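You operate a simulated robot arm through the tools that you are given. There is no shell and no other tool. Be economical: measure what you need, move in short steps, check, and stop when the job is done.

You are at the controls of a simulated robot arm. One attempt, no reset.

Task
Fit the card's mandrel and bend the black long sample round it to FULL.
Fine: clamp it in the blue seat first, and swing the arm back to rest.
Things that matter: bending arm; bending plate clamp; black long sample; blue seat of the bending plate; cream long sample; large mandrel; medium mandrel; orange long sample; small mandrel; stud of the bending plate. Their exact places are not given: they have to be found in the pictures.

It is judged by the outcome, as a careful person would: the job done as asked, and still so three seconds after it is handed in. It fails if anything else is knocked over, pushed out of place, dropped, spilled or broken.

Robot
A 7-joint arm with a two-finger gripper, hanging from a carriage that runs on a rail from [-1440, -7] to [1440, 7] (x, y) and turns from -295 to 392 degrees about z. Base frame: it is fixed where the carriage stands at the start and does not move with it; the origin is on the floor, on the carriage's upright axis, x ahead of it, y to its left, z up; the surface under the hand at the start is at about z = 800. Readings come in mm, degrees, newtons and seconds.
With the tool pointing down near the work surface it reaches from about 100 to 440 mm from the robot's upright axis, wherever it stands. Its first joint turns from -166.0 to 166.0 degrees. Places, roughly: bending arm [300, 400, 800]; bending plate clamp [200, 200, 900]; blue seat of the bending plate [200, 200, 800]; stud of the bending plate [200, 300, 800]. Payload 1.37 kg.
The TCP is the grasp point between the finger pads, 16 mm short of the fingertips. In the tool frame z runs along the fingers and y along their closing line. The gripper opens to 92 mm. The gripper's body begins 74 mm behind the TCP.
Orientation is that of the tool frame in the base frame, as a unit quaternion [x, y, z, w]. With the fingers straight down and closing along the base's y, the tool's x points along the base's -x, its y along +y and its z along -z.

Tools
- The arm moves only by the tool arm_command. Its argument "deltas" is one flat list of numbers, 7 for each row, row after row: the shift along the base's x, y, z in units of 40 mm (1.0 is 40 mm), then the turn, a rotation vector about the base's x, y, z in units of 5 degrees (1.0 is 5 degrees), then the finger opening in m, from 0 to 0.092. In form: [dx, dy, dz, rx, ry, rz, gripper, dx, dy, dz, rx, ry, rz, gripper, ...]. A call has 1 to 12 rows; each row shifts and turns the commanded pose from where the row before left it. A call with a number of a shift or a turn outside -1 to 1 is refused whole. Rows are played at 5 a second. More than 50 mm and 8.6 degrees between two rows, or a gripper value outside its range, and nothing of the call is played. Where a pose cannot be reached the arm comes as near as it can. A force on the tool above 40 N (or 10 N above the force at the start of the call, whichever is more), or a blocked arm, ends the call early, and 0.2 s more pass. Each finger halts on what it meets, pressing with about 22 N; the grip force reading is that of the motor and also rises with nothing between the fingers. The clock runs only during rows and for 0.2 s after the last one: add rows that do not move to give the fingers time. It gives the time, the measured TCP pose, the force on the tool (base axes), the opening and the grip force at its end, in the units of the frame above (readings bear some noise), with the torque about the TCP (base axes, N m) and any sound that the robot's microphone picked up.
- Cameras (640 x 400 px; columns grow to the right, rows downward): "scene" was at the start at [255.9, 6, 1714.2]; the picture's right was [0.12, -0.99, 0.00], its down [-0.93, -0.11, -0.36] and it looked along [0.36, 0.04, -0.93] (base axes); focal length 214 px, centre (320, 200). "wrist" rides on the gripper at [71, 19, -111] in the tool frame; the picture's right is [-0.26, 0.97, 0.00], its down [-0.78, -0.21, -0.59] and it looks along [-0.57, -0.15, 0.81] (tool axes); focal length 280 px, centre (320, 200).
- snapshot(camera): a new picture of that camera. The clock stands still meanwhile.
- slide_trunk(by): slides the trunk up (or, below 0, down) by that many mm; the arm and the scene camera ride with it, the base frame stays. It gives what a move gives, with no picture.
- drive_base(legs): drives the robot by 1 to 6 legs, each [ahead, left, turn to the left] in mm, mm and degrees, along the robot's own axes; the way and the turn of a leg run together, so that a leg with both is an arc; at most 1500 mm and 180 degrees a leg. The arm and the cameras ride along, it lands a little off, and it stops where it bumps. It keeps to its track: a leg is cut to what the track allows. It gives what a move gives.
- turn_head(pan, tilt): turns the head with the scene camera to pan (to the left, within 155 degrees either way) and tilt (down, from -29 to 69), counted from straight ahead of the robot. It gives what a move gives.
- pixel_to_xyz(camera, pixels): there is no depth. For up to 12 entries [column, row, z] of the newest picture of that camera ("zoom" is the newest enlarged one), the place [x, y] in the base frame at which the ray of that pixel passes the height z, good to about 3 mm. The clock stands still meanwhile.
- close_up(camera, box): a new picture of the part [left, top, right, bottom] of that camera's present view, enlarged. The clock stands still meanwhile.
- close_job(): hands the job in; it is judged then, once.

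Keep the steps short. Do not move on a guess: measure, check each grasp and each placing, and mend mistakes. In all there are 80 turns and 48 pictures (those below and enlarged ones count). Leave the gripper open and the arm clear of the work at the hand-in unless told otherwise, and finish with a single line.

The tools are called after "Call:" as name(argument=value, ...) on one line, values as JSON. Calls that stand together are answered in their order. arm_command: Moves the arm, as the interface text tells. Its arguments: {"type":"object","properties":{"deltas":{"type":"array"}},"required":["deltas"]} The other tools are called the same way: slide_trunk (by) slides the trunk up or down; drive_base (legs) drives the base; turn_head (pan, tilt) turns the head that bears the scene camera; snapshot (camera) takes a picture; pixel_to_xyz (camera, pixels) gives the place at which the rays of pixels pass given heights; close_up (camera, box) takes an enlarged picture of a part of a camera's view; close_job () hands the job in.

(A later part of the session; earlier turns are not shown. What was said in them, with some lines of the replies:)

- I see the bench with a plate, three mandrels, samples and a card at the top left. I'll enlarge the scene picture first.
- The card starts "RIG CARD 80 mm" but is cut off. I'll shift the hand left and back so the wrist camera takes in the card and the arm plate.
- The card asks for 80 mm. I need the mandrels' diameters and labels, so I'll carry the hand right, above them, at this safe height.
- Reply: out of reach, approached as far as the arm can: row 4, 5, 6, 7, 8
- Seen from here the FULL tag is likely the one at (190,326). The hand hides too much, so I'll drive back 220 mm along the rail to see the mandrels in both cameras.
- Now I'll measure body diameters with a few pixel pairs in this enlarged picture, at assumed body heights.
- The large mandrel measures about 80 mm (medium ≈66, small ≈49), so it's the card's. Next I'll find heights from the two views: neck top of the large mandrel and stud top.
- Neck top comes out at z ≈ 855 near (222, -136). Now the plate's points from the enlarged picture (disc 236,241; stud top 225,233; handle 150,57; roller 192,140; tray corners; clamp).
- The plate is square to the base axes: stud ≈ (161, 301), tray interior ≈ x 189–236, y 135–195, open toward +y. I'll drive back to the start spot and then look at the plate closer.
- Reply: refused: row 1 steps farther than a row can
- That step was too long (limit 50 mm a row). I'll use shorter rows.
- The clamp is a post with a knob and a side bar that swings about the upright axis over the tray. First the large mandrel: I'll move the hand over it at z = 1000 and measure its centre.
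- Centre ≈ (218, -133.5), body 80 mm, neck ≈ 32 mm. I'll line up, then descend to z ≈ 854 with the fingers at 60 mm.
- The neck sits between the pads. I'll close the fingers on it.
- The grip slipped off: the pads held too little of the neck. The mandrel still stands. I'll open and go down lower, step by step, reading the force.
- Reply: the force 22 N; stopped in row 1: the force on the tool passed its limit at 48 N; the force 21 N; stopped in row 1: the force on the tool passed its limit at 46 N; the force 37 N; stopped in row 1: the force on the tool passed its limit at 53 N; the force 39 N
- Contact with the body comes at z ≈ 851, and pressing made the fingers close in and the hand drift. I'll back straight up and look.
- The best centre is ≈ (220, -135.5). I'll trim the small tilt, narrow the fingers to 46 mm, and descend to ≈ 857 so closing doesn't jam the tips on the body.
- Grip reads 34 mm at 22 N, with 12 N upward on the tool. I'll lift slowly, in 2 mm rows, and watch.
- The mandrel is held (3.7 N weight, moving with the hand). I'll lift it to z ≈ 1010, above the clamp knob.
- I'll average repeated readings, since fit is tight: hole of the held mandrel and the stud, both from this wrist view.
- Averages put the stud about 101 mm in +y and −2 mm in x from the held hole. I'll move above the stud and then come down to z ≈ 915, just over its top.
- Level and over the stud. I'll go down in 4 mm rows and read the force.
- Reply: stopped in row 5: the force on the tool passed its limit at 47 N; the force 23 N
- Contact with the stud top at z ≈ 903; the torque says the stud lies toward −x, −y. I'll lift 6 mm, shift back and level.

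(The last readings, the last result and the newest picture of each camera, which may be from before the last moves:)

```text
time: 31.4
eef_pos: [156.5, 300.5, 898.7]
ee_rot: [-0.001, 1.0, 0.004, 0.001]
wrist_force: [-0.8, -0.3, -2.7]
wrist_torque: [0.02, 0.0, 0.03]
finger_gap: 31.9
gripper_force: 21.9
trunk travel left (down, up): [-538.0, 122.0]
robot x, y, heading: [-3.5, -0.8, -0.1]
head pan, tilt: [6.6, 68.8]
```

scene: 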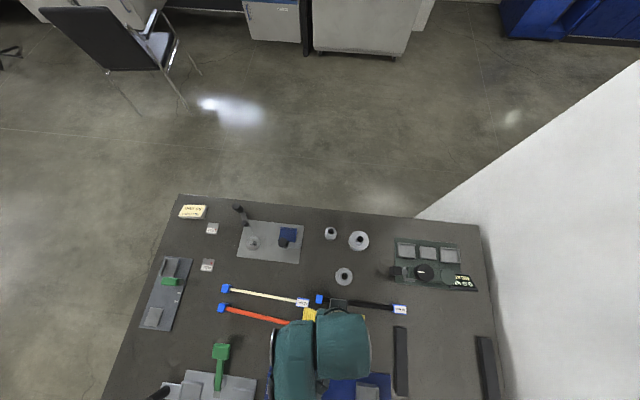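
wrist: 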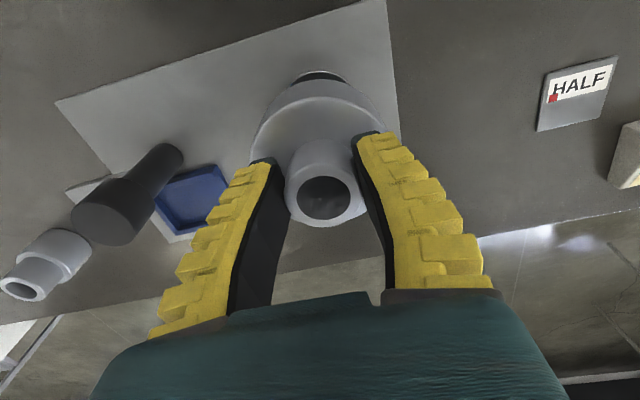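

Now free below the earlier contact height, so the stud is entering the hole. I'll go on down.

Call:
arm_command(deltas=[0, 0, -0.1, 0, 0, 0, 0.0, 0, 0, -0.1, 0, 0, 0, 0.0, 0, 0, -0.1, 0, 0, 0, 0.0, 0, 0, 0, 0, 0, 0, 0.0])

```text
time: 32.4
eef_pos: [154.8, 299.5, 886.3]
ee_rot: [-0.001, 1.0, 0.004, -0.001]
wrist_force: [0.8, -0.2, -3.6]
wrist_torque: [0.02, 0.0, -0.01]
finger_gap: 31.9
gripper_force: 21.7
trunk travel left (down, up): [-538.0, 122.0]
robot x, y, heading: [-1.0, 2.4, -0.1]
head pan, tilt: [6.6, 68.8]
```

Call:
arm_command(deltas=[0, 0, -0.1, 0, 0, 0, 0.0, 0, 0, -0.1, 0, 0, 0, 0.0, 0, 0, -0.08, 0, 0, 0, 0.0, 0, 0, 0, 0, 0, 0, 0.0])

```text
time: 33.4
eef_pos: [156.1, 299.6, 874.0]
ee_rot: [-0.001, 1.0, 0.003, 0.001]
wrist_force: [-2.2, 0.4, -2.4]
wrist_torque: [-0.02, 0.06, -0.02]
finger_gap: 31.7
gripper_force: 21.7
trunk travel left (down, up): [-538.0, 122.0]
robot x, y, heading: [0.2, 3.6, -0.3]
head pan, tilt: [6.6, 68.8]
```

Call:
arm_command(deltas=[0, 0, -0.05, 0, 0, 0, 0.0, 0, 0, -0.05, 0, 0, 0, 0.0, 0, 0, -0.05, 0, 0, 0, 0.0, 0, 0, 0, 0, 0, 0, 0.0])

```text
time: 34.4
eef_pos: [154.8, 300.5, 870.1]
ee_rot: [-0.001, 1.0, 0.004, 0.001]
wrist_force: [-4.2, -4.1, 11.9]
wrist_torque: [-0.22, -0.32, -0.07]
finger_gap: 32.3
gripper_force: 21.9
trunk travel left (down, up): [-538.0, 122.0]
robot x, y, heading: [1.2, 0.1, -0.1]
head pan, tilt: [6.6, 68.8]
```

Seated at z ≈ 870 as expected for the disc. I'll release gently and lift clear.

Call:
arm_command(deltas=[0, 0, 0, 0, 0, 0, 0.03, 0, 0, 0, 0, 0, 0, 0.045, 0, 0, 0, 0, 0, 0, 0.055, 0, 0, 0, 0, 0, 0, 0.055, 0, 0, 0.3, 0, 0, 0, 0.055, 0, 0, 0.6, 0, 0, 0, 0.055, 0, 0, 0.9, 0, 0, 0, 0.055, -0.3, -0.3, 0.8, 0, -0.09, 0, 0.055, -0.6, -0.6, 0.2, 0, 0, 0, 0.055])

Call:
snapshot(camera="wrist")

```text
time: 36.4
eef_pos: [120.2, 264.6, 981.8]
ee_rot: [-0.001, 1.0, 0.004, 0.005]
wrist_force: [-0.4, 0.0, 0.4]
wrist_torque: [-0.07, 0.03, -0.01]
finger_gap: 58.0
gripper_force: 1.7
trunk travel left (down, up): [-538.0, 122.0]
robot x, y, heading: [-4.4, 0.6, 0.2]
head pan, tilt: [6.6, 68.8]
```

```text
13 pictures are left
```

wrist: 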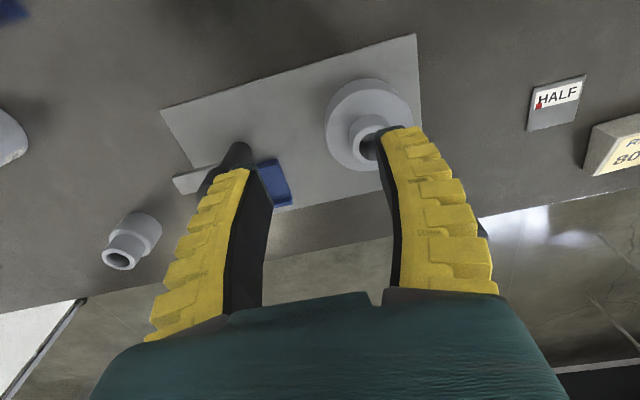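

The large mandrel is on the stud. Next the black sample: I'll drive back 100 mm so both sample and plate are in reach, then swing the hand round, turning it −90° to close across the sample (grip point ≈ (−21, −240), which will lie between tray and mandrel when seated).

Call:
drive_base(legs=[[-100, 0, 0]])

Call:
arm_command(deltas=[0.25, -0.683, 0, -0.09, 0.11, -1, 0.055, 0.25, -0.683, 0, 0, 0, -1, 0.055, 0.25, -0.683, 0, 0, 0, -1, 0.055, 0.25, -0.683, 0, 0, 0, -1, 0.055, 0.25, -0.683, 0, 0, 0, -1, 0.055, 0.25, -0.683, 0, 0, 0, -1, 0.055, 0, -0.83, 0, 0, 0, -1, 0.055, 0, -0.83, 0, 0, 0, -1, 0.055, 0, -0.83, 0, 0, 0, -1, 0.055, 0, -0.83, 0, 0, 0, -1, 0.055, 0, -0.83, 0, 0, 0, -1, 0.055, 0, -0.83, 0, 0, 0, -1, 0.055])

Call:
arm_command(deltas=[-0.42, -0.583, 0, 0, 0, -1, 0.055, -0.42, -0.583, 0, 0, 0, -1, 0.055, -0.42, -0.583, 0, 0, 0, -1, 0.055, -0.42, -0.583, 0, 0, 0, -1, 0.055, -0.42, -0.583, 0, 0, 0, -1, 0.055, -0.42, -0.583, 0, 0, 0, -1, 0.055])

Call:
snapshot(camera="wrist")

```text
time: 37.5
eef_pos: [18.9, 262.2, 981.7]
ee_rot: [0.0, 1.0, 0.004, 0.004]
wrist_force: [-0.2, -0.3, -0.1]
wrist_torque: [-0.03, 0.01, 0.01]
finger_gap: 57.6
gripper_force: 1.9
trunk travel left (down, up): [-538.0, 122.0]
robot x, y, heading: [-98.7, 1.7, -0.2]
head pan, tilt: [6.6, 68.8]
```

```text
time: 40.1
eef_pos: [79.3, -99.9, 981.0]
ee_rot: [0.499, 0.867, 0.0, -0.001]
wrist_force: [-0.7, 0.0, -0.3]
wrist_torque: [0.03, 0.01, 0.02]
finger_gap: 57.7
gripper_force: 2.8
trunk travel left (down, up): [-538.0, 122.0]
robot x, y, heading: [-99.4, -0.2, 0.1]
head pan, tilt: [6.6, 68.8]
```

```text
time: 41.5
eef_pos: [-21.6, -238.6, 981.7]
ee_rot: [0.707, 0.707, 0.0, 0.0]
wrist_force: [0.1, 1.0, -0.6]
wrist_torque: [-0.03, 0.03, 0.01]
finger_gap: 57.8
gripper_force: 1.8
trunk travel left (down, up): [-538.0, 122.0]
robot x, y, heading: [-102.8, 1.0, -0.1]
head pan, tilt: [6.6, 68.8]
```

```text
12 pictures are left
```

wrist: 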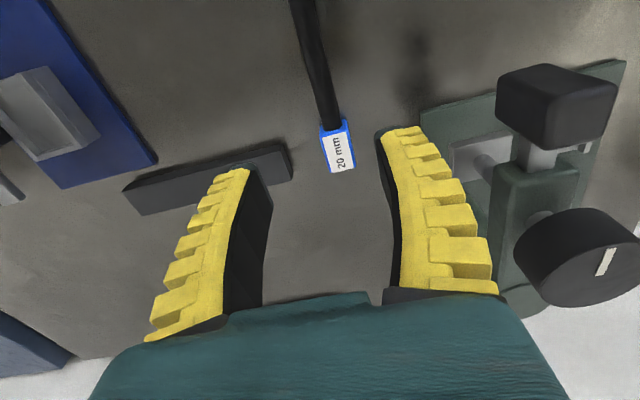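

Call:
pixel_to_xyz(camera="wrist", pixels=[[313, 60, 820], [301, 64, 820], [324, 58, 820], [297, 10, 820], [333, 122, 820], [320, 132, 825], [352, 120, 825], [356, 168, 825], [329, 174, 825], [500, 110, 900], [500, 110, 860], [290, 165, 820]])

```text
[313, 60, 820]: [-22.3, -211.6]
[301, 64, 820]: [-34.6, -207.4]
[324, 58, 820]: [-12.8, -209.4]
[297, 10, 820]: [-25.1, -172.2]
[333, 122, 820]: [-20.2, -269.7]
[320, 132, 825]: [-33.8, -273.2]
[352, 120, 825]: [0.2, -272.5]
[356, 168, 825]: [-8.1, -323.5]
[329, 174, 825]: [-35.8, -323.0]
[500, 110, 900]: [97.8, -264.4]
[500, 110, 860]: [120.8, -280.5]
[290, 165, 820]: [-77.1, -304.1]
```

The strip's axis is x ≈ −22, the label block spans y −323…−273. Nothing stands in the way of a descent here. I'll descend to z ≈ 823 and close.

Call:
arm_command(deltas=[0, 0, -0.9, 0, 0, 0, 0.055, 0, 0, -0.9, 0, 0, 0, 0.055, 0, 0, -0.9, 0, 0, 0, 0.055, 0, 0, -0.7, 0, 0, 0, 0.055, 0, 0, -0.3, 0, 0, 0, 0.055, 0, 0, -0.25, 0, 0, 0, 0.055])

Call:
arm_command(deltas=[0, 0, 0, 0, 0, 0, 0.03, 0, 0, 0, 0, 0, 0, 0.015, 0, 0, 0, 0, 0, 0, 0.0, 0, 0, 0, 0, 0, 0, 0.0, 0, 0, 0, 0, 0, 0, 0.0])

Call:
arm_command(deltas=[0, 0, 0.05, 0, 0, 0, 0.0, 0, 0, 0.05, 0, 0, 0, 0.0, 0, 0, 0.1, 0, 0, 0, 0.0, 0, 0, 0.1, 0, 0, 0, 0.0, 0, 0, 0.1, 0, 0, 0, 0.0])

Call:
snapshot(camera="wrist")

```text
time: 42.9
eef_pos: [-23.1, -239.5, 822.0]
ee_rot: [0.706, 0.708, 0.001, 0.0]
wrist_force: [-0.8, -0.7, -0.7]
wrist_torque: [-0.01, -0.01, 0.0]
finger_gap: 57.9
gripper_force: 2.0
trunk travel left (down, up): [-538.0, 122.0]
robot x, y, heading: [-94.9, 0.4, 0.0]
head pan, tilt: [6.6, 68.8]
```

```text
time: 44.1
eef_pos: [-22.6, -240.5, 822.7]
ee_rot: [0.706, 0.708, 0.0, 0.0]
wrist_force: [-0.1, 3.2, 9.8]
wrist_torque: [0.05, 0.02, -0.1]
finger_gap: 15.9
gripper_force: 22.6
trunk travel left (down, up): [-538.0, 122.0]
robot x, y, heading: [-104.5, -2.7, -0.1]
head pan, tilt: [6.6, 68.8]
```

```text
time: 45.3
eef_pos: [-21.6, -240.1, 838.9]
ee_rot: [0.706, 0.708, 0.001, -0.001]
wrist_force: [0.5, 0.0, -1.2]
wrist_torque: [-0.04, 0.01, 0.0]
finger_gap: 11.2
gripper_force: 22.1
trunk travel left (down, up): [-538.0, 122.0]
robot x, y, heading: [-102.6, 0.5, -0.2]
head pan, tilt: [6.6, 68.8]
```

```text
11 pictures are left
```

wrist: 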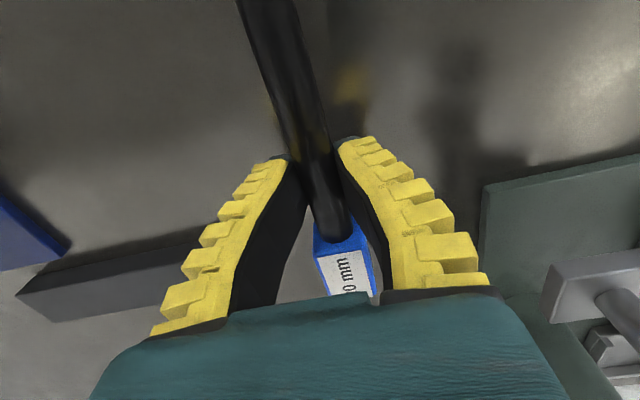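

Grip holds 11 mm gap with a slight load. I'll lift another 15 mm slowly and compare.

Call:
arm_command(deltas=[0, 0, 0.1, 0, 0, 0, 0.0, 0, 0, 0.1, 0, 0, 0, 0.0, 0, 0, 0.2, 0, 0, 0, 0.0, 0, 0, 0, 0, 0, 0, 0.0])

Call:
close_up(camera="scene", box=[260, 270, 440, 400])

```text
time: 46.3
eef_pos: [-21.3, -239.6, 854.8]
ee_rot: [0.706, 0.708, 0.001, 0.0]
wrist_force: [-0.1, -0.1, -0.9]
wrist_torque: [-0.08, -0.01, 0.02]
finger_gap: 11.4
gripper_force: 21.6
trunk travel left (down, up): [-538.0, 122.0]
robot x, y, heading: [-103.6, -1.2, -0.2]
head pan, tilt: [6.6, 68.8]
```

```text
3.08 times, centred on (350, 335) of scene
```

zoom: 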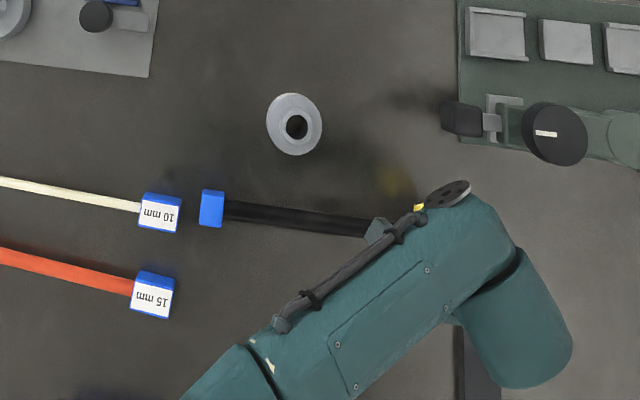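

The sample is lifted (weight ≈ 1 N, torque fits). I'll raise it to z ≈ 1000 and carry it over the plate to TCP ≈ (206.5, 224).

Call:
arm_command(deltas=[0, 0, 0.4, 0, 0, 0, 0.0, 0, 0, 0.7, 0, 0, 0, 0.0, 0, 0, 0.8, 0, 0, 0, 0.0, 0, 0, 0.8, 0, 0, 0, 0.0, 0, 0, 0.7, 0, 0, 0, 0.0, 0, 0, 0.3, 0, 0, 0, 0.0, 0.19, 0.386, 0, 0, 0, 0, 0.0, 0.38, 0.773, 0, 0, 0, 0, 0.0, 0.38, 0.773, 0, 0, 0, 0, 0.0, 0.38, 0.773, 0, 0, 0, 0, 0.0, 0.38, 0.773, 0, 0, 0, 0, 0.0, 0.38, 0.773, 0, 0, 0, 0, 0.0])

Call:
arm_command(deltas=[0.38, 0.773, 0, 0, 0, 0, 0.0, 0.38, 0.773, 0, 0, 0, 0, 0.0, 0.38, 0.773, 0, 0, 0, 0, 0.0, 0.38, 0.773, 0, 0, 0, 0, 0.0, 0.38, 0.773, 0, 0, 0, 0, 0.0, 0.38, 0.773, 0, 0, 0, 0, 0.0, 0.38, 0.773, 0, 0, 0, 0, 0.0, 0.38, 0.773, 0, 0, 0, 0, 0.0, 0.38, 0.773, 0, 0, 0, 0, 0.0, 0.19, 0.386, 0, 0, 0, 0, 0.0, 0, 0, 0, 0, 0, 0, 0.0])

Call:
snapshot(camera="wrist")

```text
time: 48.9
eef_pos: [61.6, -71.0, 1004.3]
ee_rot: [0.707, 0.708, 0.0, 0.0]
wrist_force: [-0.3, -0.6, -0.5]
wrist_torque: [-0.07, -0.02, 0.01]
finger_gap: 11.6
gripper_force: 21.8
trunk travel left (down, up): [-538.0, 122.0]
robot x, y, heading: [-99.7, -0.9, 0.0]
head pan, tilt: [6.6, 68.8]
```

```text
time: 51.3
eef_pos: [205.4, 224.2, 1002.0]
ee_rot: [0.707, 0.707, 0.0, -0.001]
wrist_force: [0.3, 0.0, -1.6]
wrist_torque: [-0.06, 0.03, -0.01]
finger_gap: 11.2
gripper_force: 22.2
trunk travel left (down, up): [-538.0, 122.0]
robot x, y, heading: [-103.0, -0.2, -0.1]
head pan, tilt: [6.6, 68.8]
```

```text
9 pictures are left
```

wrist: 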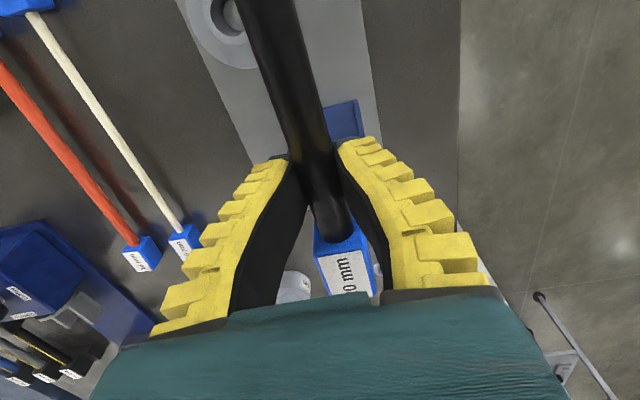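

Call:
pixel_to_xyz(camera="wrist", pixels=[[355, 99, 818], [355, 99, 818], [355, 99, 818], [363, 136, 818], [363, 136, 818], [325, 107, 812], [230, 18, 868], [230, 18, 868], [341, 265, 1005], [273, 15, 1000], [316, 160, 1000]])

```text
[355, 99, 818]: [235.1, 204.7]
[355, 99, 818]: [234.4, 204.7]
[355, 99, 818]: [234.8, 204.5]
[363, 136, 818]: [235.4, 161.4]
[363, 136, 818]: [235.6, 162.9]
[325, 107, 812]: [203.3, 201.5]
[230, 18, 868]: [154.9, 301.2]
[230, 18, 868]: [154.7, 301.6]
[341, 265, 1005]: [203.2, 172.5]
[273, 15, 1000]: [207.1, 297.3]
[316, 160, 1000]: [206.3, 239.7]
```

Tray outer edge x ≈ 235, its open end y ≈ 204; mandrel centre (155, 301): x = 206 suits both. I'll lower to z ≈ 870 and look at the roller clearance.

Call:
arm_command(deltas=[0.02, 0.06, -0.6, 0, 0, 0, 0.0, 0, 0, -0.7, 0, 0, 0, 0.0, 0, 0, -0.7, 0, 0, 0, 0.0, 0, 0, -0.7, 0, 0, 0, 0.0, 0, 0, -0.5, 0, 0, 0, 0.0, 0, 0, -0.1, 0, 0, 0, 0.0, 0, 0, 0, 0, 0, 0, 0.0])

Call:
close_up(camera="scene", box=[190, 215, 330, 305])

```text
time: 52.9
eef_pos: [207.0, 225.6, 870.1]
ee_rot: [0.707, 0.707, 0.0, -0.001]
wrist_force: [0.1, 0.3, -1.2]
wrist_torque: [-0.07, 0.01, -0.02]
finger_gap: 11.2
gripper_force: 22.0
trunk travel left (down, up): [-538.0, 122.0]
robot x, y, heading: [-100.0, -3.0, -0.0]
head pan, tilt: [6.6, 68.8]
```

```text
4.44 times, centred on (260, 260) of scene
```

zoom: 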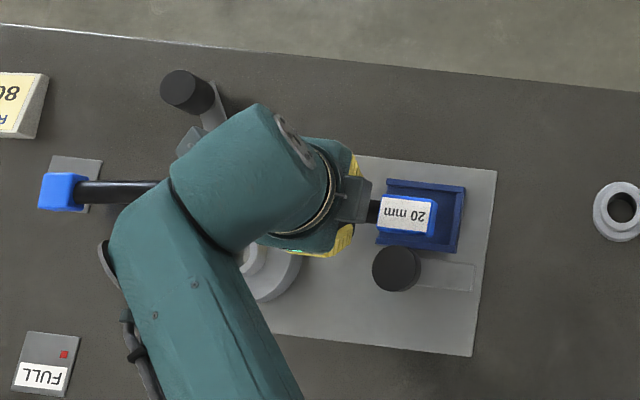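

The label block lines up over the tray (allowing for height). I'll lower in small steps and watch the force.

Call:
arm_command(deltas=[0, 0, -0.15, 0, 0, 0, 0.0, 0, 0, -0.15, 0, 0, 0, 0.0, 0, 0, -0.1, 0, 0, 0, 0.0, 0, 0, -0.1, 0, 0, 0, 0.0, 0, 0, 0, 0, 0, 0, 0.0])

```text
time: 54.1
eef_pos: [206.6, 225.9, 850.7]
ee_rot: [0.706, 0.708, 0.0, 0.001]
wrist_force: [-0.1, -0.1, -1.7]
wrist_torque: [-0.07, -0.02, 0.0]
finger_gap: 11.6
gripper_force: 21.5
trunk travel left (down, up): [-538.0, 122.0]
robot x, y, heading: [-101.2, -1.2, -0.0]
head pan, tilt: [6.6, 68.8]
```

Call:
arm_command(deltas=[0, 0, -0.08, 0, 0, 0, 0.0, 0, 0, -0.08, 0, 0, 0, 0.0, 0, 0, -0.08, 0, 0, 0, 0.0, 0, 0, 0, 0, 0, 0, 0.0])

```text
time: 55.1
eef_pos: [207.1, 226.5, 841.2]
ee_rot: [0.706, 0.708, 0.001, 0.0]
wrist_force: [0.4, -0.3, -1.4]
wrist_torque: [-0.07, -0.03, 0.05]
finger_gap: 11.5
gripper_force: 22.1
trunk travel left (down, up): [-538.0, 122.0]
robot x, y, heading: [-101.0, -2.3, 0.0]
head pan, tilt: [6.6, 68.8]
```

Call:
arm_command(deltas=[0, 0, -0.07, 0, 0, 0, 0.0, 0, 0, -0.07, 0, 0, 0, 0.0, 0, 0, 0, 0, 0, 0, 0.0])

```text
time: 55.9
eef_pos: [207.9, 226.0, 835.4]
ee_rot: [0.706, 0.708, 0.001, -0.001]
wrist_force: [-0.5, 1.1, 4.1]
wrist_torque: [-0.47, 0.01, -0.11]
finger_gap: 14.0
gripper_force: 22.0
trunk travel left (down, up): [-538.0, 122.0]
robot x, y, heading: [-99.5, -2.4, -0.3]
head pan, tilt: [6.6, 68.8]
```

The contact force sits at the label block: it rests on the tray floor. I'll release slowly and rise straight up.

Call:
arm_command(deltas=[0, 0, 0, 0, 0, 0, 0.02, 0, 0, 0, 0, 0, 0, 0.03, 0, 0, 0, 0, 0, 0, 0.04, 0, 0, 0, 0, 0, 0, 0.045, 0, 0, 0, 0, 0, 0, 0.045, 0, 0, 0.3, 0, 0, 0, 0.045, 0, 0, 0.6, 0, 0, 0, 0.045, 0, 0, 0.9, 0, 0, 0, 0.045, 0, 0, 0.9, 0, 0, 0, 0.045])

Call:
drive_base(legs=[[-120, 0, 0]])

Call:
snapshot(camera="wrist")

```text
time: 57.9
eef_pos: [206.4, 225.9, 944.2]
ee_rot: [0.707, 0.708, -0.001, -0.001]
wrist_force: [-0.4, -0.2, -0.2]
wrist_torque: [0.03, -0.01, 0.03]
finger_gap: 48.2
gripper_force: 2.3
trunk travel left (down, up): [-538.0, 122.0]
robot x, y, heading: [-100.8, 0.0, 0.2]
head pan, tilt: [6.6, 68.8]
```

```text
time: 59.2
eef_pos: [88.1, 224.4, 943.7]
ee_rot: [0.707, 0.707, 0.0, 0.0]
wrist_force: [-0.7, 0.2, -0.1]
wrist_torque: [0.0, 0.05, 0.0]
finger_gap: 48.0
gripper_force: 2.2
trunk travel left (down, up): [-538.0, 122.0]
robot x, y, heading: [-220.9, 1.0, 0.0]
head pan, tilt: [6.6, 68.8]
```

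```text
7 pictures are left
```

wrist: 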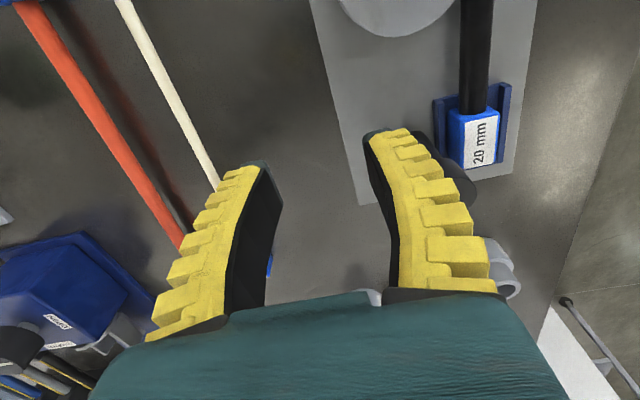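

The label block sits squarely in the tray. Now the clamp: I'll drive forward again, open to 70 mm and stand above its knob (≈ (160, 165), top ≈ 900) to twist it by +90°.

Call:
drive_base(legs=[[120, 0, 0]])

Call:
arm_command(deltas=[0, 0, 0.4, 0, 0, 0, 0.07, -0.4, -0.5, 0, 0, 0, 0, 0.07, -0.4, -0.5, 0, 0, 0, 0, 0.07, -0.4, -0.5, 0, 0, 0, 0, 0.07])

Call:
snapshot(camera="wrist")

```text
time: 60.4
eef_pos: [206.3, 225.7, 944.2]
ee_rot: [0.707, 0.707, 0.001, 0.0]
wrist_force: [0.3, 0.3, 0.2]
wrist_torque: [-0.02, -0.01, 0.02]
finger_gap: 47.9
gripper_force: 3.0
trunk travel left (down, up): [-538.0, 122.0]
robot x, y, heading: [-106.4, 2.3, -0.0]
head pan, tilt: [6.6, 68.8]
```

```text
time: 61.4
eef_pos: [159.3, 165.3, 961.2]
ee_rot: [0.707, 0.707, 0.0, -0.001]
wrist_force: [0.0, 0.1, -0.4]
wrist_torque: [0.0, 0.02, -0.02]
finger_gap: 71.9
gripper_force: 1.6
trunk travel left (down, up): [-538.0, 122.0]
robot x, y, heading: [-99.9, 1.6, 0.1]
head pan, tilt: [6.6, 68.8]
```

```text
6 pictures are left
```

wrist: 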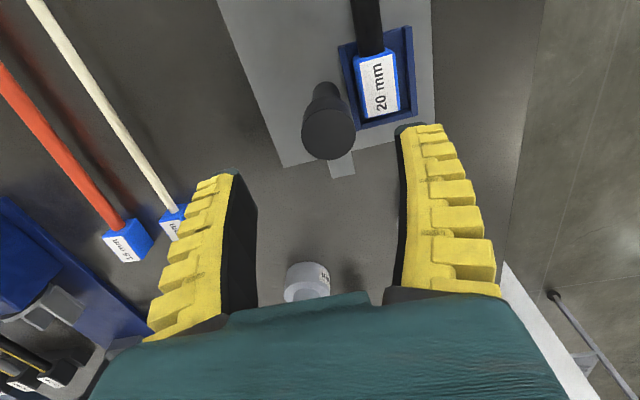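

Call:
pixel_to_xyz(camera="wrist", pixels=[[329, 134, 890], [329, 134, 890], [329, 134, 900], [329, 134, 900], [302, 140, 895], [356, 126, 895], [357, 173, 850], [331, 178, 850], [328, 92, 810]])

```text
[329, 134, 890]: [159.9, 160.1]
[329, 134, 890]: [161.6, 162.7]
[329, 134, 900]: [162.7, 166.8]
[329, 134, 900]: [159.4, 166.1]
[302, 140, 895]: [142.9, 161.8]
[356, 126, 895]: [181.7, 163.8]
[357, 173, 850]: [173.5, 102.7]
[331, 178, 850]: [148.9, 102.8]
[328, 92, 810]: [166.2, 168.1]
```

Knob centre ≈ (161, 165), ≈ 38 mm wide. I'll descend to z ≈ 884 and close on it.

Call:
arm_command(deltas=[0.04, 0, -0.7, 0, 0, 0, 0.07, 0, 0, -0.7, 0, 0, 0, 0.07, 0, 0, -0.5, 0, 0, 0, 0.07, 0, 0, 0, 0, 0, 0, 0.055, 0, 0, 0, 0, 0, 0, 0.04, 0, 0, 0, 0, 0, 0, 0.02, 0, 0, 0, 0, 0, 0, 0.01, 0, 0, 0, 0, 0, 0, 0.01])

```text
time: 63.2
eef_pos: [162.3, 165.8, 885.8]
ee_rot: [0.707, 0.707, 0.002, 0.001]
wrist_force: [6.7, -2.4, 6.1]
wrist_torque: [-0.54, -0.04, 0.09]
finger_gap: 28.0
gripper_force: 28.3
trunk travel left (down, up): [-538.0, 122.0]
robot x, y, heading: [-104.6, 1.9, 0.2]
head pan, tilt: [6.6, 68.8]
```

Gripped. I'll twist +30° and read the torque.

Call:
arm_command(deltas=[0, 0, 0, 0, 0, 1, 0.005, 0, 0, 0, 0, 0, 1, 0.005, 0, 0, 0, 0, 0, 1, 0.005, 0, 0, 0, 0, 0, 1, 0.005, 0, 0, 0, 0, 0, 1, 0.005, 0, 0, 0, 0, 0, 1, 0.005])

Call:
close_up(camera="scene", box=[230, 225, 330, 295])

```text
time: 64.6
eef_pos: [161.9, 165.1, 885.4]
ee_rot: [0.499, 0.867, 0.002, 0.0]
wrist_force: [6.5, -6.5, 18.9]
wrist_torque: [-0.07, -0.08, -0.03]
finger_gap: 27.2
gripper_force: 28.5
trunk travel left (down, up): [-538.0, 122.0]
robot x, y, heading: [-102.7, -0.3, -0.1]
head pan, tilt: [6.6, 68.8]
```

```text
5.71 times, centred on (280, 260) of scene
```

zoom: 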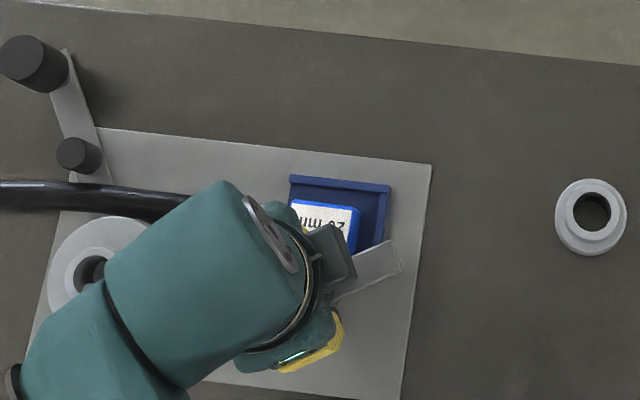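

The bar turns with the knob. I'll twist the remaining 60°.

Call:
arm_command(deltas=[0, 0, 0, 0, 0, 1, 0.005, 0, 0, 0, 0, 0, 1, 0.005, 0, 0, 0, 0, 0, 1, 0.005, 0, 0, 0, 0, 0, 1, 0.005, 0, 0, 0, 0, 0, 1, 0.005, 0, 0, 0, 0, 0, 1, 0.005, 0, 0, 0, 0, 0, 1, 0.005, 0, 0, 0, 0, 0, 1, 0.005, 0, 0, 0, 0, 0, 1, 0.005, 0, 0, 0, 0, 0, 1, 0.005, 0, 0, 0, 0, 0, 1, 0.005, 0, 0, 0, 0, 0, 1, 0.005])

```text
time: 67.2
eef_pos: [163.3, 163.0, 884.3]
ee_rot: [0.0, 1.0, -0.002, 0.001]
wrist_force: [5.2, -10.3, 17.6]
wrist_torque: [-0.15, -0.18, -0.02]
finger_gap: 27.2
gripper_force: 27.7
trunk travel left (down, up): [-538.0, 122.0]
robot x, y, heading: [-102.1, 1.2, -0.0]
head pan, tilt: [6.6, 68.8]
```

Bar should now lie over the block. I'll release, rise, and check with the wrist camera.

Call:
arm_command(deltas=[0, 0, 0, 0, 0, 0, 0.03, 0, 0, 0, 0, 0, 0, 0.045, 0, 0, 0, 0, 0, 0, 0.06, 0, 0, 0, 0, 0, 0, 0.07, 0, 0, 0.5, 0, 0, 0, 0.07, 0, 0, 0.8, 0, 0, 0, 0.07, 0, 0, 0.8, 0, 0, 0, 0.07, 0, 0, 0.8, 0, 0, 0, 0.07])

Call:
snapshot(camera="wrist")

```text
time: 69.0
eef_pos: [159.2, 165.2, 1000.1]
ee_rot: [0.001, 1.0, -0.001, -0.001]
wrist_force: [-0.2, 0.2, -0.1]
wrist_torque: [0.05, -0.01, 0.01]
finger_gap: 72.0
gripper_force: 0.9
trunk travel left (down, up): [-538.0, 122.0]
robot x, y, heading: [-101.6, -2.5, -0.2]
head pan, tilt: [6.6, 68.8]
```

```text
4 pictures are left
```

wrist: 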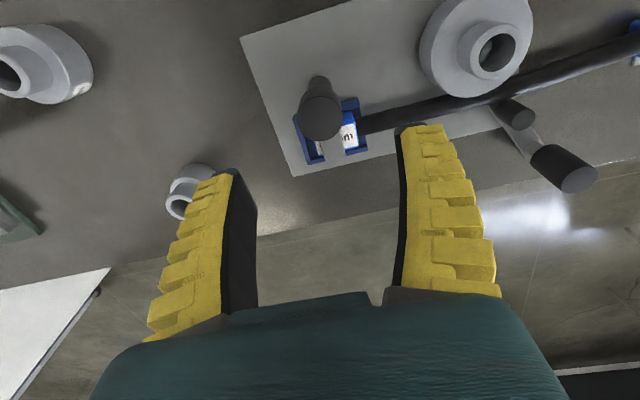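

The bar lies across the block; the sample runs between mandrel and roller. Let me refine the handle and roller positions from this view.

Call:
pixel_to_xyz(camera="wrist", pixels=[[578, 178, 887], [578, 178, 887], [578, 178, 880], [578, 178, 870], [520, 117, 845], [520, 117, 845], [497, 50, 872], [497, 50, 872]])

Call:
drive_base(legs=[[255, 0, 0]])

```text
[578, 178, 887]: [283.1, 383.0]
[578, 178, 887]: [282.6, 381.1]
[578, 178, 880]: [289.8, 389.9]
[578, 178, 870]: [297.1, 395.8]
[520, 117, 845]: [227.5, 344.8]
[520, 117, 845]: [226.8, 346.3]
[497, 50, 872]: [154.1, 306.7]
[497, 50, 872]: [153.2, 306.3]
```

```text
time: 70.8
eef_pos: [412.7, 166.7, 1000.1]
ee_rot: [-0.001, 1.0, 0.0, -0.002]
wrist_force: [0.3, 0.2, 0.1]
wrist_torque: [0.0, -0.01, 0.0]
finger_gap: 71.8
gripper_force: 1.1
trunk travel left (down, up): [-538.0, 122.0]
robot x, y, heading: [153.9, 4.3, 0.1]
head pan, tilt: [6.6, 68.8]
```

Handle ≈ (284, 383), top ≈ 887. I'll move above it at z = 1000 while turning the hand +32° so the fingers straddle the handle along its path.

Call:
arm_command(deltas=[-0.464, 0.768, 0, 0, 0, 0.93, 0.08, -0.464, 0.768, 0, 0, 0, 0.93, 0.08, -0.464, 0.768, 0, 0, 0, 0.93, 0.08, -0.464, 0.768, 0, 0, 0, 0.93, 0.08, -0.464, 0.768, 0, 0, 0, 0.93, 0.08, -0.464, 0.768, 0, 0, 0, 0.93, 0.08, -0.464, 0.768, 0, 0, 0, 0.93, 0.08, 0, 0, 0, 0, 0, 0, 0.08])

Call:
slide_trunk(by=-80)

Call:
snapshot(camera="wrist")

```text
time: 72.6
eef_pos: [281.9, 382.4, 1000.7]
ee_rot: [-0.282, 0.959, -0.001, -0.001]
wrist_force: [-0.6, 0.2, -0.1]
wrist_torque: [-0.04, -0.02, -0.01]
finger_gap: 81.3
gripper_force: 1.3
trunk travel left (down, up): [-538.0, 122.0]
robot x, y, heading: [152.4, 2.0, -0.1]
head pan, tilt: [6.6, 68.8]
```

```text
time: 73.8
eef_pos: [282.0, 382.3, 921.1]
ee_rot: [-0.281, 0.96, 0.0, -0.001]
wrist_force: [-0.7, 0.2, -1.5]
wrist_torque: [0.0, 0.05, 0.04]
finger_gap: 81.0
gripper_force: 0.7
trunk travel left (down, up): [-458.0, 202.0]
robot x, y, heading: [148.0, 2.5, 0.0]
head pan, tilt: [6.6, 68.8]
```

```text
3 pictures are left
```

wrist: 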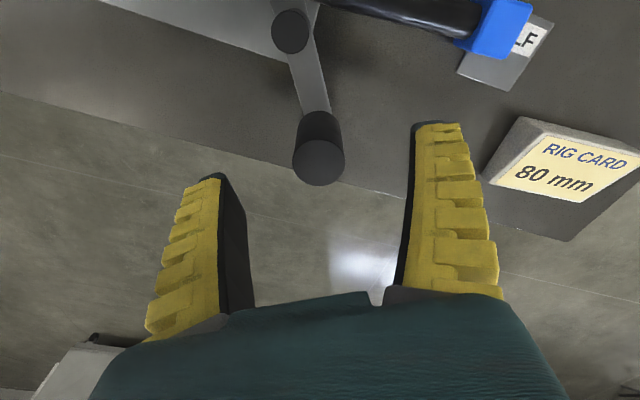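

Call:
pixel_to_xyz(camera="wrist", pixels=[[319, 163, 887], [319, 163, 887], [319, 163, 875], [291, 28, 840], [322, 122, 825]])

Call:
slide_trunk(by=-52)

```text
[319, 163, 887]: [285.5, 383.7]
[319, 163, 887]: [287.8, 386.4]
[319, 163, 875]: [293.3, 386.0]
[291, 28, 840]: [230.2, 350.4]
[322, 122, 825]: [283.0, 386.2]
```

```text
time: 74.7
eef_pos: [282.6, 381.8, 868.1]
ee_rot: [-0.281, 0.96, 0.0, -0.001]
wrist_force: [0.3, -0.1, 0.4]
wrist_torque: [0.0, 0.02, -0.02]
finger_gap: 81.4
gripper_force: 0.9
trunk travel left (down, up): [-406.0, 254.0]
robot x, y, heading: [153.1, 2.1, -0.3]
head pan, tilt: [6.6, 68.8]
```

The handle is between the fingers. I'll narrow them to 45 mm and swing 30° along the arc about the stud (155, 301).

Call:
arm_command(deltas=[0, 0, 0, 0, 0, 0, 0.06, 0, 0, 0, 0, 0, 0, 0.045, 0, 0, 0, 0, 0, 0, 0.045, -0.188, 0.27, 0, 0, 0, 1, 0.045, -0.211, 0.253, 0, 0, 0, 1, 0.045, -0.232, 0.234, 0, 0, 0, 1, 0.045, -0.2515, 0.2126, 0, 0, 0, 1, 0.045, -0.269, 0.19, 0, 0, 0, 1, 0.045, -0.2846, 0.1656, 0, 0, 0, 1, 0.045])

```text
time: 76.7
eef_pos: [224.1, 434.2, 867.9]
ee_rot: [-0.521, 0.853, 0.0, 0.0]
wrist_force: [0.2, 0.5, -1.1]
wrist_torque: [0.02, -0.02, -0.03]
finger_gap: 48.3
gripper_force: 2.5
trunk travel left (down, up): [-406.0, 254.0]
robot x, y, heading: [151.5, -2.3, 0.1]
head pan, tilt: [6.6, 68.8]
```

Smooth with little force. I'll go on another 30°.

Call:
arm_command(deltas=[-0.298, 0.14, 0, 0, 0, 1, 0.045, -0.309, 0.1137, 0, 0, 0, 1, 0.045, -0.3178, 0.0863, 0, 0, 0, 1, 0.045, -0.3241, 0.0583, 0, 0, 0, 1, 0.045, -0.328, 0.0298, 0, 0, 0, 1, 0.045, -0.3293, 0.0012, 0, 0, 0, 1, 0.045])

Call:
snapshot(camera="wrist")

```text
time: 78.1
eef_pos: [148.1, 452.2, 868.4]
ee_rot: [0.724, -0.69, 0.0, 0.001]
wrist_force: [0.0, -0.1, 0.4]
wrist_torque: [-0.01, -0.01, 0.01]
finger_gap: 48.2
gripper_force: 2.8
trunk travel left (down, up): [-406.0, 254.0]
robot x, y, heading: [151.2, 4.5, -0.2]
head pan, tilt: [6.6, 68.8]
```

```text
2 pictures are left
```

wrist: 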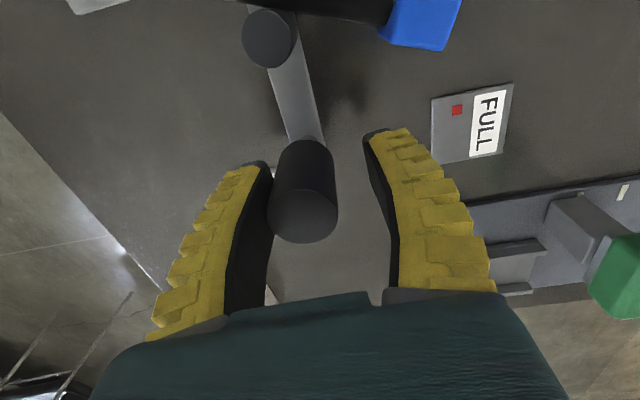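

The arm follows and the sample bends ahead of the roller. I'll measure the FULL red dot (457,111), handle and roller from here.

Call:
pixel_to_xyz(camera="wrist", pixels=[[457, 111, 803], [457, 111, 803], [457, 111, 803], [303, 215, 887], [303, 215, 887], [270, 38, 842], [270, 38, 842], [470, 125, 803]])

```text
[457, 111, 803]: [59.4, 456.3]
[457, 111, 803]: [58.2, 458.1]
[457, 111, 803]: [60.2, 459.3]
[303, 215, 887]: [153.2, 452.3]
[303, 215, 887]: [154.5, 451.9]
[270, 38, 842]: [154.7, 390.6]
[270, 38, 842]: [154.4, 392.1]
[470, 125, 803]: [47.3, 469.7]
```

Dot lies at ≈ 121.5° about the stud, the arm is now at ≈ 90°. I'll swing the remaining ≈ 32°, slowly at the end.

Call:
arm_command(deltas=[-0.3281, -0.0276, 0, 0, 0, 1, 0.045, -0.3245, -0.056, 0, 0, 0, 1, 0.045, -0.3184, -0.0841, 0, 0, 0, 1, 0.045, -0.3098, -0.1115, 0, 0, 0, 1, 0.045, -0.2989, -0.1381, 0, 0, 0, 1, 0.045, -0.2858, -0.1637, 0, 0, 0, 1, 0.045, -0.11, -0.07, 0, 0, 0, 0.4, 0.045, 0, 0, 0, 0, 0, 0, 0.045, 0, 0, 0, 0, 0, 0, 0.045])

Call:
snapshot(camera="wrist")

```text
time: 80.1
eef_pos: [68.9, 425.9, 868.7]
ee_rot: [0.886, -0.464, 0.0, 0.001]
wrist_force: [-0.6, 0.0, -0.1]
wrist_torque: [0.01, -0.03, 0.02]
finger_gap: 48.2
gripper_force: 2.5
trunk travel left (down, up): [-406.0, 254.0]
robot x, y, heading: [147.3, 8.1, 0.1]
head pan, tilt: [6.6, 68.8]
```

```text
1 pictures are left
```

wrist: 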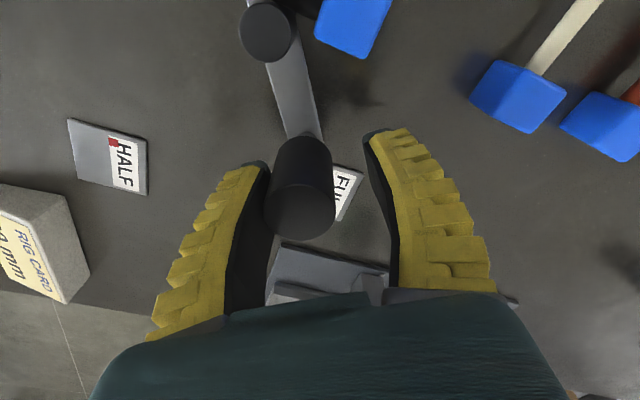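

Call:
pixel_to_xyz(camera="wrist", pixels=[[299, 212, 887], [299, 212, 887], [299, 212, 887], [267, 33, 842], [267, 33, 842], [303, 140, 818], [113, 143, 803], [345, 185, 803], [353, 25, 835], [500, 100, 830]])

```text
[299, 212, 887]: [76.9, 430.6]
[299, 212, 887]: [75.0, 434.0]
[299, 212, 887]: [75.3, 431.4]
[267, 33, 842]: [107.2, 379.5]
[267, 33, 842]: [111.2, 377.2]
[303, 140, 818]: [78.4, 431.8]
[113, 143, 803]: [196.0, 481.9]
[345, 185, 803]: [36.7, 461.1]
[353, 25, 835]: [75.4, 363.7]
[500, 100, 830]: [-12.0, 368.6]
```

The arm is at ≈ 121°, right at the dot. I'll add 2° to be surely at FULL, hold, then begin the way back.

Call:
arm_command(deltas=[-0.11, -0.08, 0, 0, 0, 0.4, 0.045, 0, 0, 0, 0, 0, 0, 0.045, 0, 0, 0, 0, 0, 0, 0.045, 0, 0, 0, 0, 0, 0, 0.045])

```text
time: 81.1
eef_pos: [64.9, 422.5, 868.3]
ee_rot: [0.894, -0.448, 0.002, 0.0]
wrist_force: [0.4, 0.1, 0.0]
wrist_torque: [0.0, 0.03, 0.01]
finger_gap: 48.3
gripper_force: 2.7
trunk travel left (down, up): [-406.0, 254.0]
robot x, y, heading: [153.9, 2.8, -0.0]
head pan, tilt: [6.6, 68.8]
```

Now the way back: I'll reverse the same arc.

Call:
arm_command(deltas=[0.22, 0.15, 0, 0, 0, -0.8, 0.045, 0.2858, 0.1637, 0, 0, 0, -1, 0.045, 0.2989, 0.1381, 0, 0, 0, -1, 0.045, 0.3098, 0.1115, 0, 0, 0, -1, 0.045, 0.3184, 0.0841, 0, 0, 0, -1, 0.045, 0.3245, 0.056, 0, 0, 0, -1, 0.045, 0.3281, 0.0276, 0, 0, 0, -1, 0.045, 0.3293, -0.0012, 0, 0, 0, -1, 0.045, 0.328, -0.0298, 0, 0, 0, -1, 0.045, 0.3241, -0.0583, 0, 0, 0, -1, 0.045])

Call:
arm_command(deltas=[0.3178, -0.0863, 0, 0, 0, -1, 0.045, 0.309, -0.1137, 0, 0, 0, -1, 0.045, 0.298, -0.14, 0, 0, 0, -1, 0.045, 0.2846, -0.1656, 0, 0, 0, -1, 0.045, 0.269, -0.19, 0, 0, 0, -1, 0.045, 0.2515, -0.2126, 0, 0, 0, -1, 0.045, 0.232, -0.234, 0, 0, 0, -1, 0.045, 0.211, -0.253, 0, 0, 0, -1, 0.045])

```text
time: 83.3
eef_pos: [188.6, 447.3, 867.7]
ee_rot: [-0.627, 0.779, -0.001, 0.0]
wrist_force: [-0.5, 0.4, -0.7]
wrist_torque: [0.0, -0.01, -0.01]
finger_gap: 48.0
gripper_force: 2.0
trunk travel left (down, up): [-406.0, 254.0]
robot x, y, heading: [150.5, 3.6, 0.2]
head pan, tilt: [6.6, 68.8]
```

```text
time: 85.1
eef_pos: [275.4, 392.1, 868.9]
ee_rot: [-0.323, 0.946, -0.001, 0.0]
wrist_force: [1.1, 0.3, -0.4]
wrist_torque: [-0.02, 0.02, -0.02]
finger_gap: 48.1
gripper_force: 2.3
trunk travel left (down, up): [-406.0, 254.0]
robot x, y, heading: [150.0, 0.3, -0.2]
head pan, tilt: [6.6, 68.8]
```

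Call:
arm_command(deltas=[0.188, -0.27, 0, 0, 0, -1, 0.045, 0.05, -0.08, 0, 0, 0, -0.3, 0.045, 0.045, -0.075, 0, 0, 0, -0.25, 0.045, 0, 0, 0, 0, 0, 0, 0.045])

```text
time: 86.1
eef_pos: [285.2, 376.0, 868.7]
ee_rot: [-0.257, 0.966, 0.0, -0.001]
wrist_force: [0.0, -0.1, -0.6]
wrist_torque: [0.01, 0.0, 0.03]
finger_gap: 48.3
gripper_force: 2.4
trunk travel left (down, up): [-406.0, 254.0]
robot x, y, heading: [151.8, 0.2, -0.1]
head pan, tilt: [6.6, 68.8]
```

I feel no stop yet. I'll nudge 1.5° more to make sure the arm is home, watching the force.

Call:
arm_command(deltas=[0.025, -0.043, 0, 0, 0, -0.15, 0.045, 0.025, -0.043, 0, 0, 0, -0.15, 0.045, 0, 0, 0, 0, 0, 0, 0.045])

Call:
snapshot(camera="wrist")

```text
time: 86.9
eef_pos: [288.0, 372.5, 867.4]
ee_rot: [-0.246, 0.969, -0.001, -0.001]
wrist_force: [-0.7, 0.8, 0.3]
wrist_torque: [0.02, 0.04, -0.01]
finger_gap: 48.7
gripper_force: 2.5
trunk travel left (down, up): [-406.0, 254.0]
robot x, y, heading: [150.6, -0.7, 0.1]
head pan, tilt: [6.6, 68.8]
```

```text
0 pictures are left
```

wrist: 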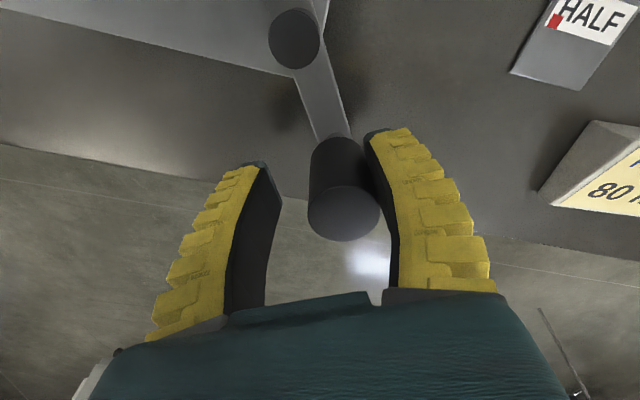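

Call:
pixel_to_xyz(camera="wrist", pixels=[[344, 213, 887], [344, 213, 887], [344, 213, 887], [294, 35, 842], [294, 35, 842], [294, 35, 842]])

```text
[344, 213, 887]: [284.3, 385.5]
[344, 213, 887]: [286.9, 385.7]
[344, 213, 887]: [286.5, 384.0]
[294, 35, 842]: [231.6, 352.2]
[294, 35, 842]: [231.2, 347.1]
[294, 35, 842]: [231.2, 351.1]
```

Handle (286, 385) and roller (231, 350) match their rest places. I'll open the fingers and rise clear.

Call:
arm_command(deltas=[0, 0, 0, 0, 0, 0, 0.06, 0, 0, 0, 0, 0, 0, 0.07, 0, 0, 0.4, 0, 0, 0, 0.07, 0, 0, 0.8, 0, 0, 0, 0.07, 0, 0, 0.8, 0, 0, 0, 0.07, 0, 0, 0.8, 0, 0, 0, 0.07, 0, 0, 0.8, 0, 0, 0, 0.08, 0, 0, 0, 0, 0, 0, 0.092])

```text
time: 88.7
eef_pos: [288.1, 372.1, 1014.0]
ee_rot: [-0.246, 0.969, -0.001, -0.001]
wrist_force: [0.2, -0.1, 0.2]
wrist_torque: [0.01, 0.02, 0.03]
finger_gap: 92.0
gripper_force: 0.1
trunk travel left (down, up): [-406.0, 254.0]
robot x, y, heading: [152.3, -1.3, -0.0]
head pan, tilt: [6.6, 68.8]
```

The hand is clear and open, so I'm handing the job in.

Call:
close_job()

```text
The job is handed in.
```

The large (80 mm) mandrel is on the stud, the black sample is clamped in the blue seat and bent to FULL, and the bending arm is back at rest; no picture of the bent sample was taken after the swing back.
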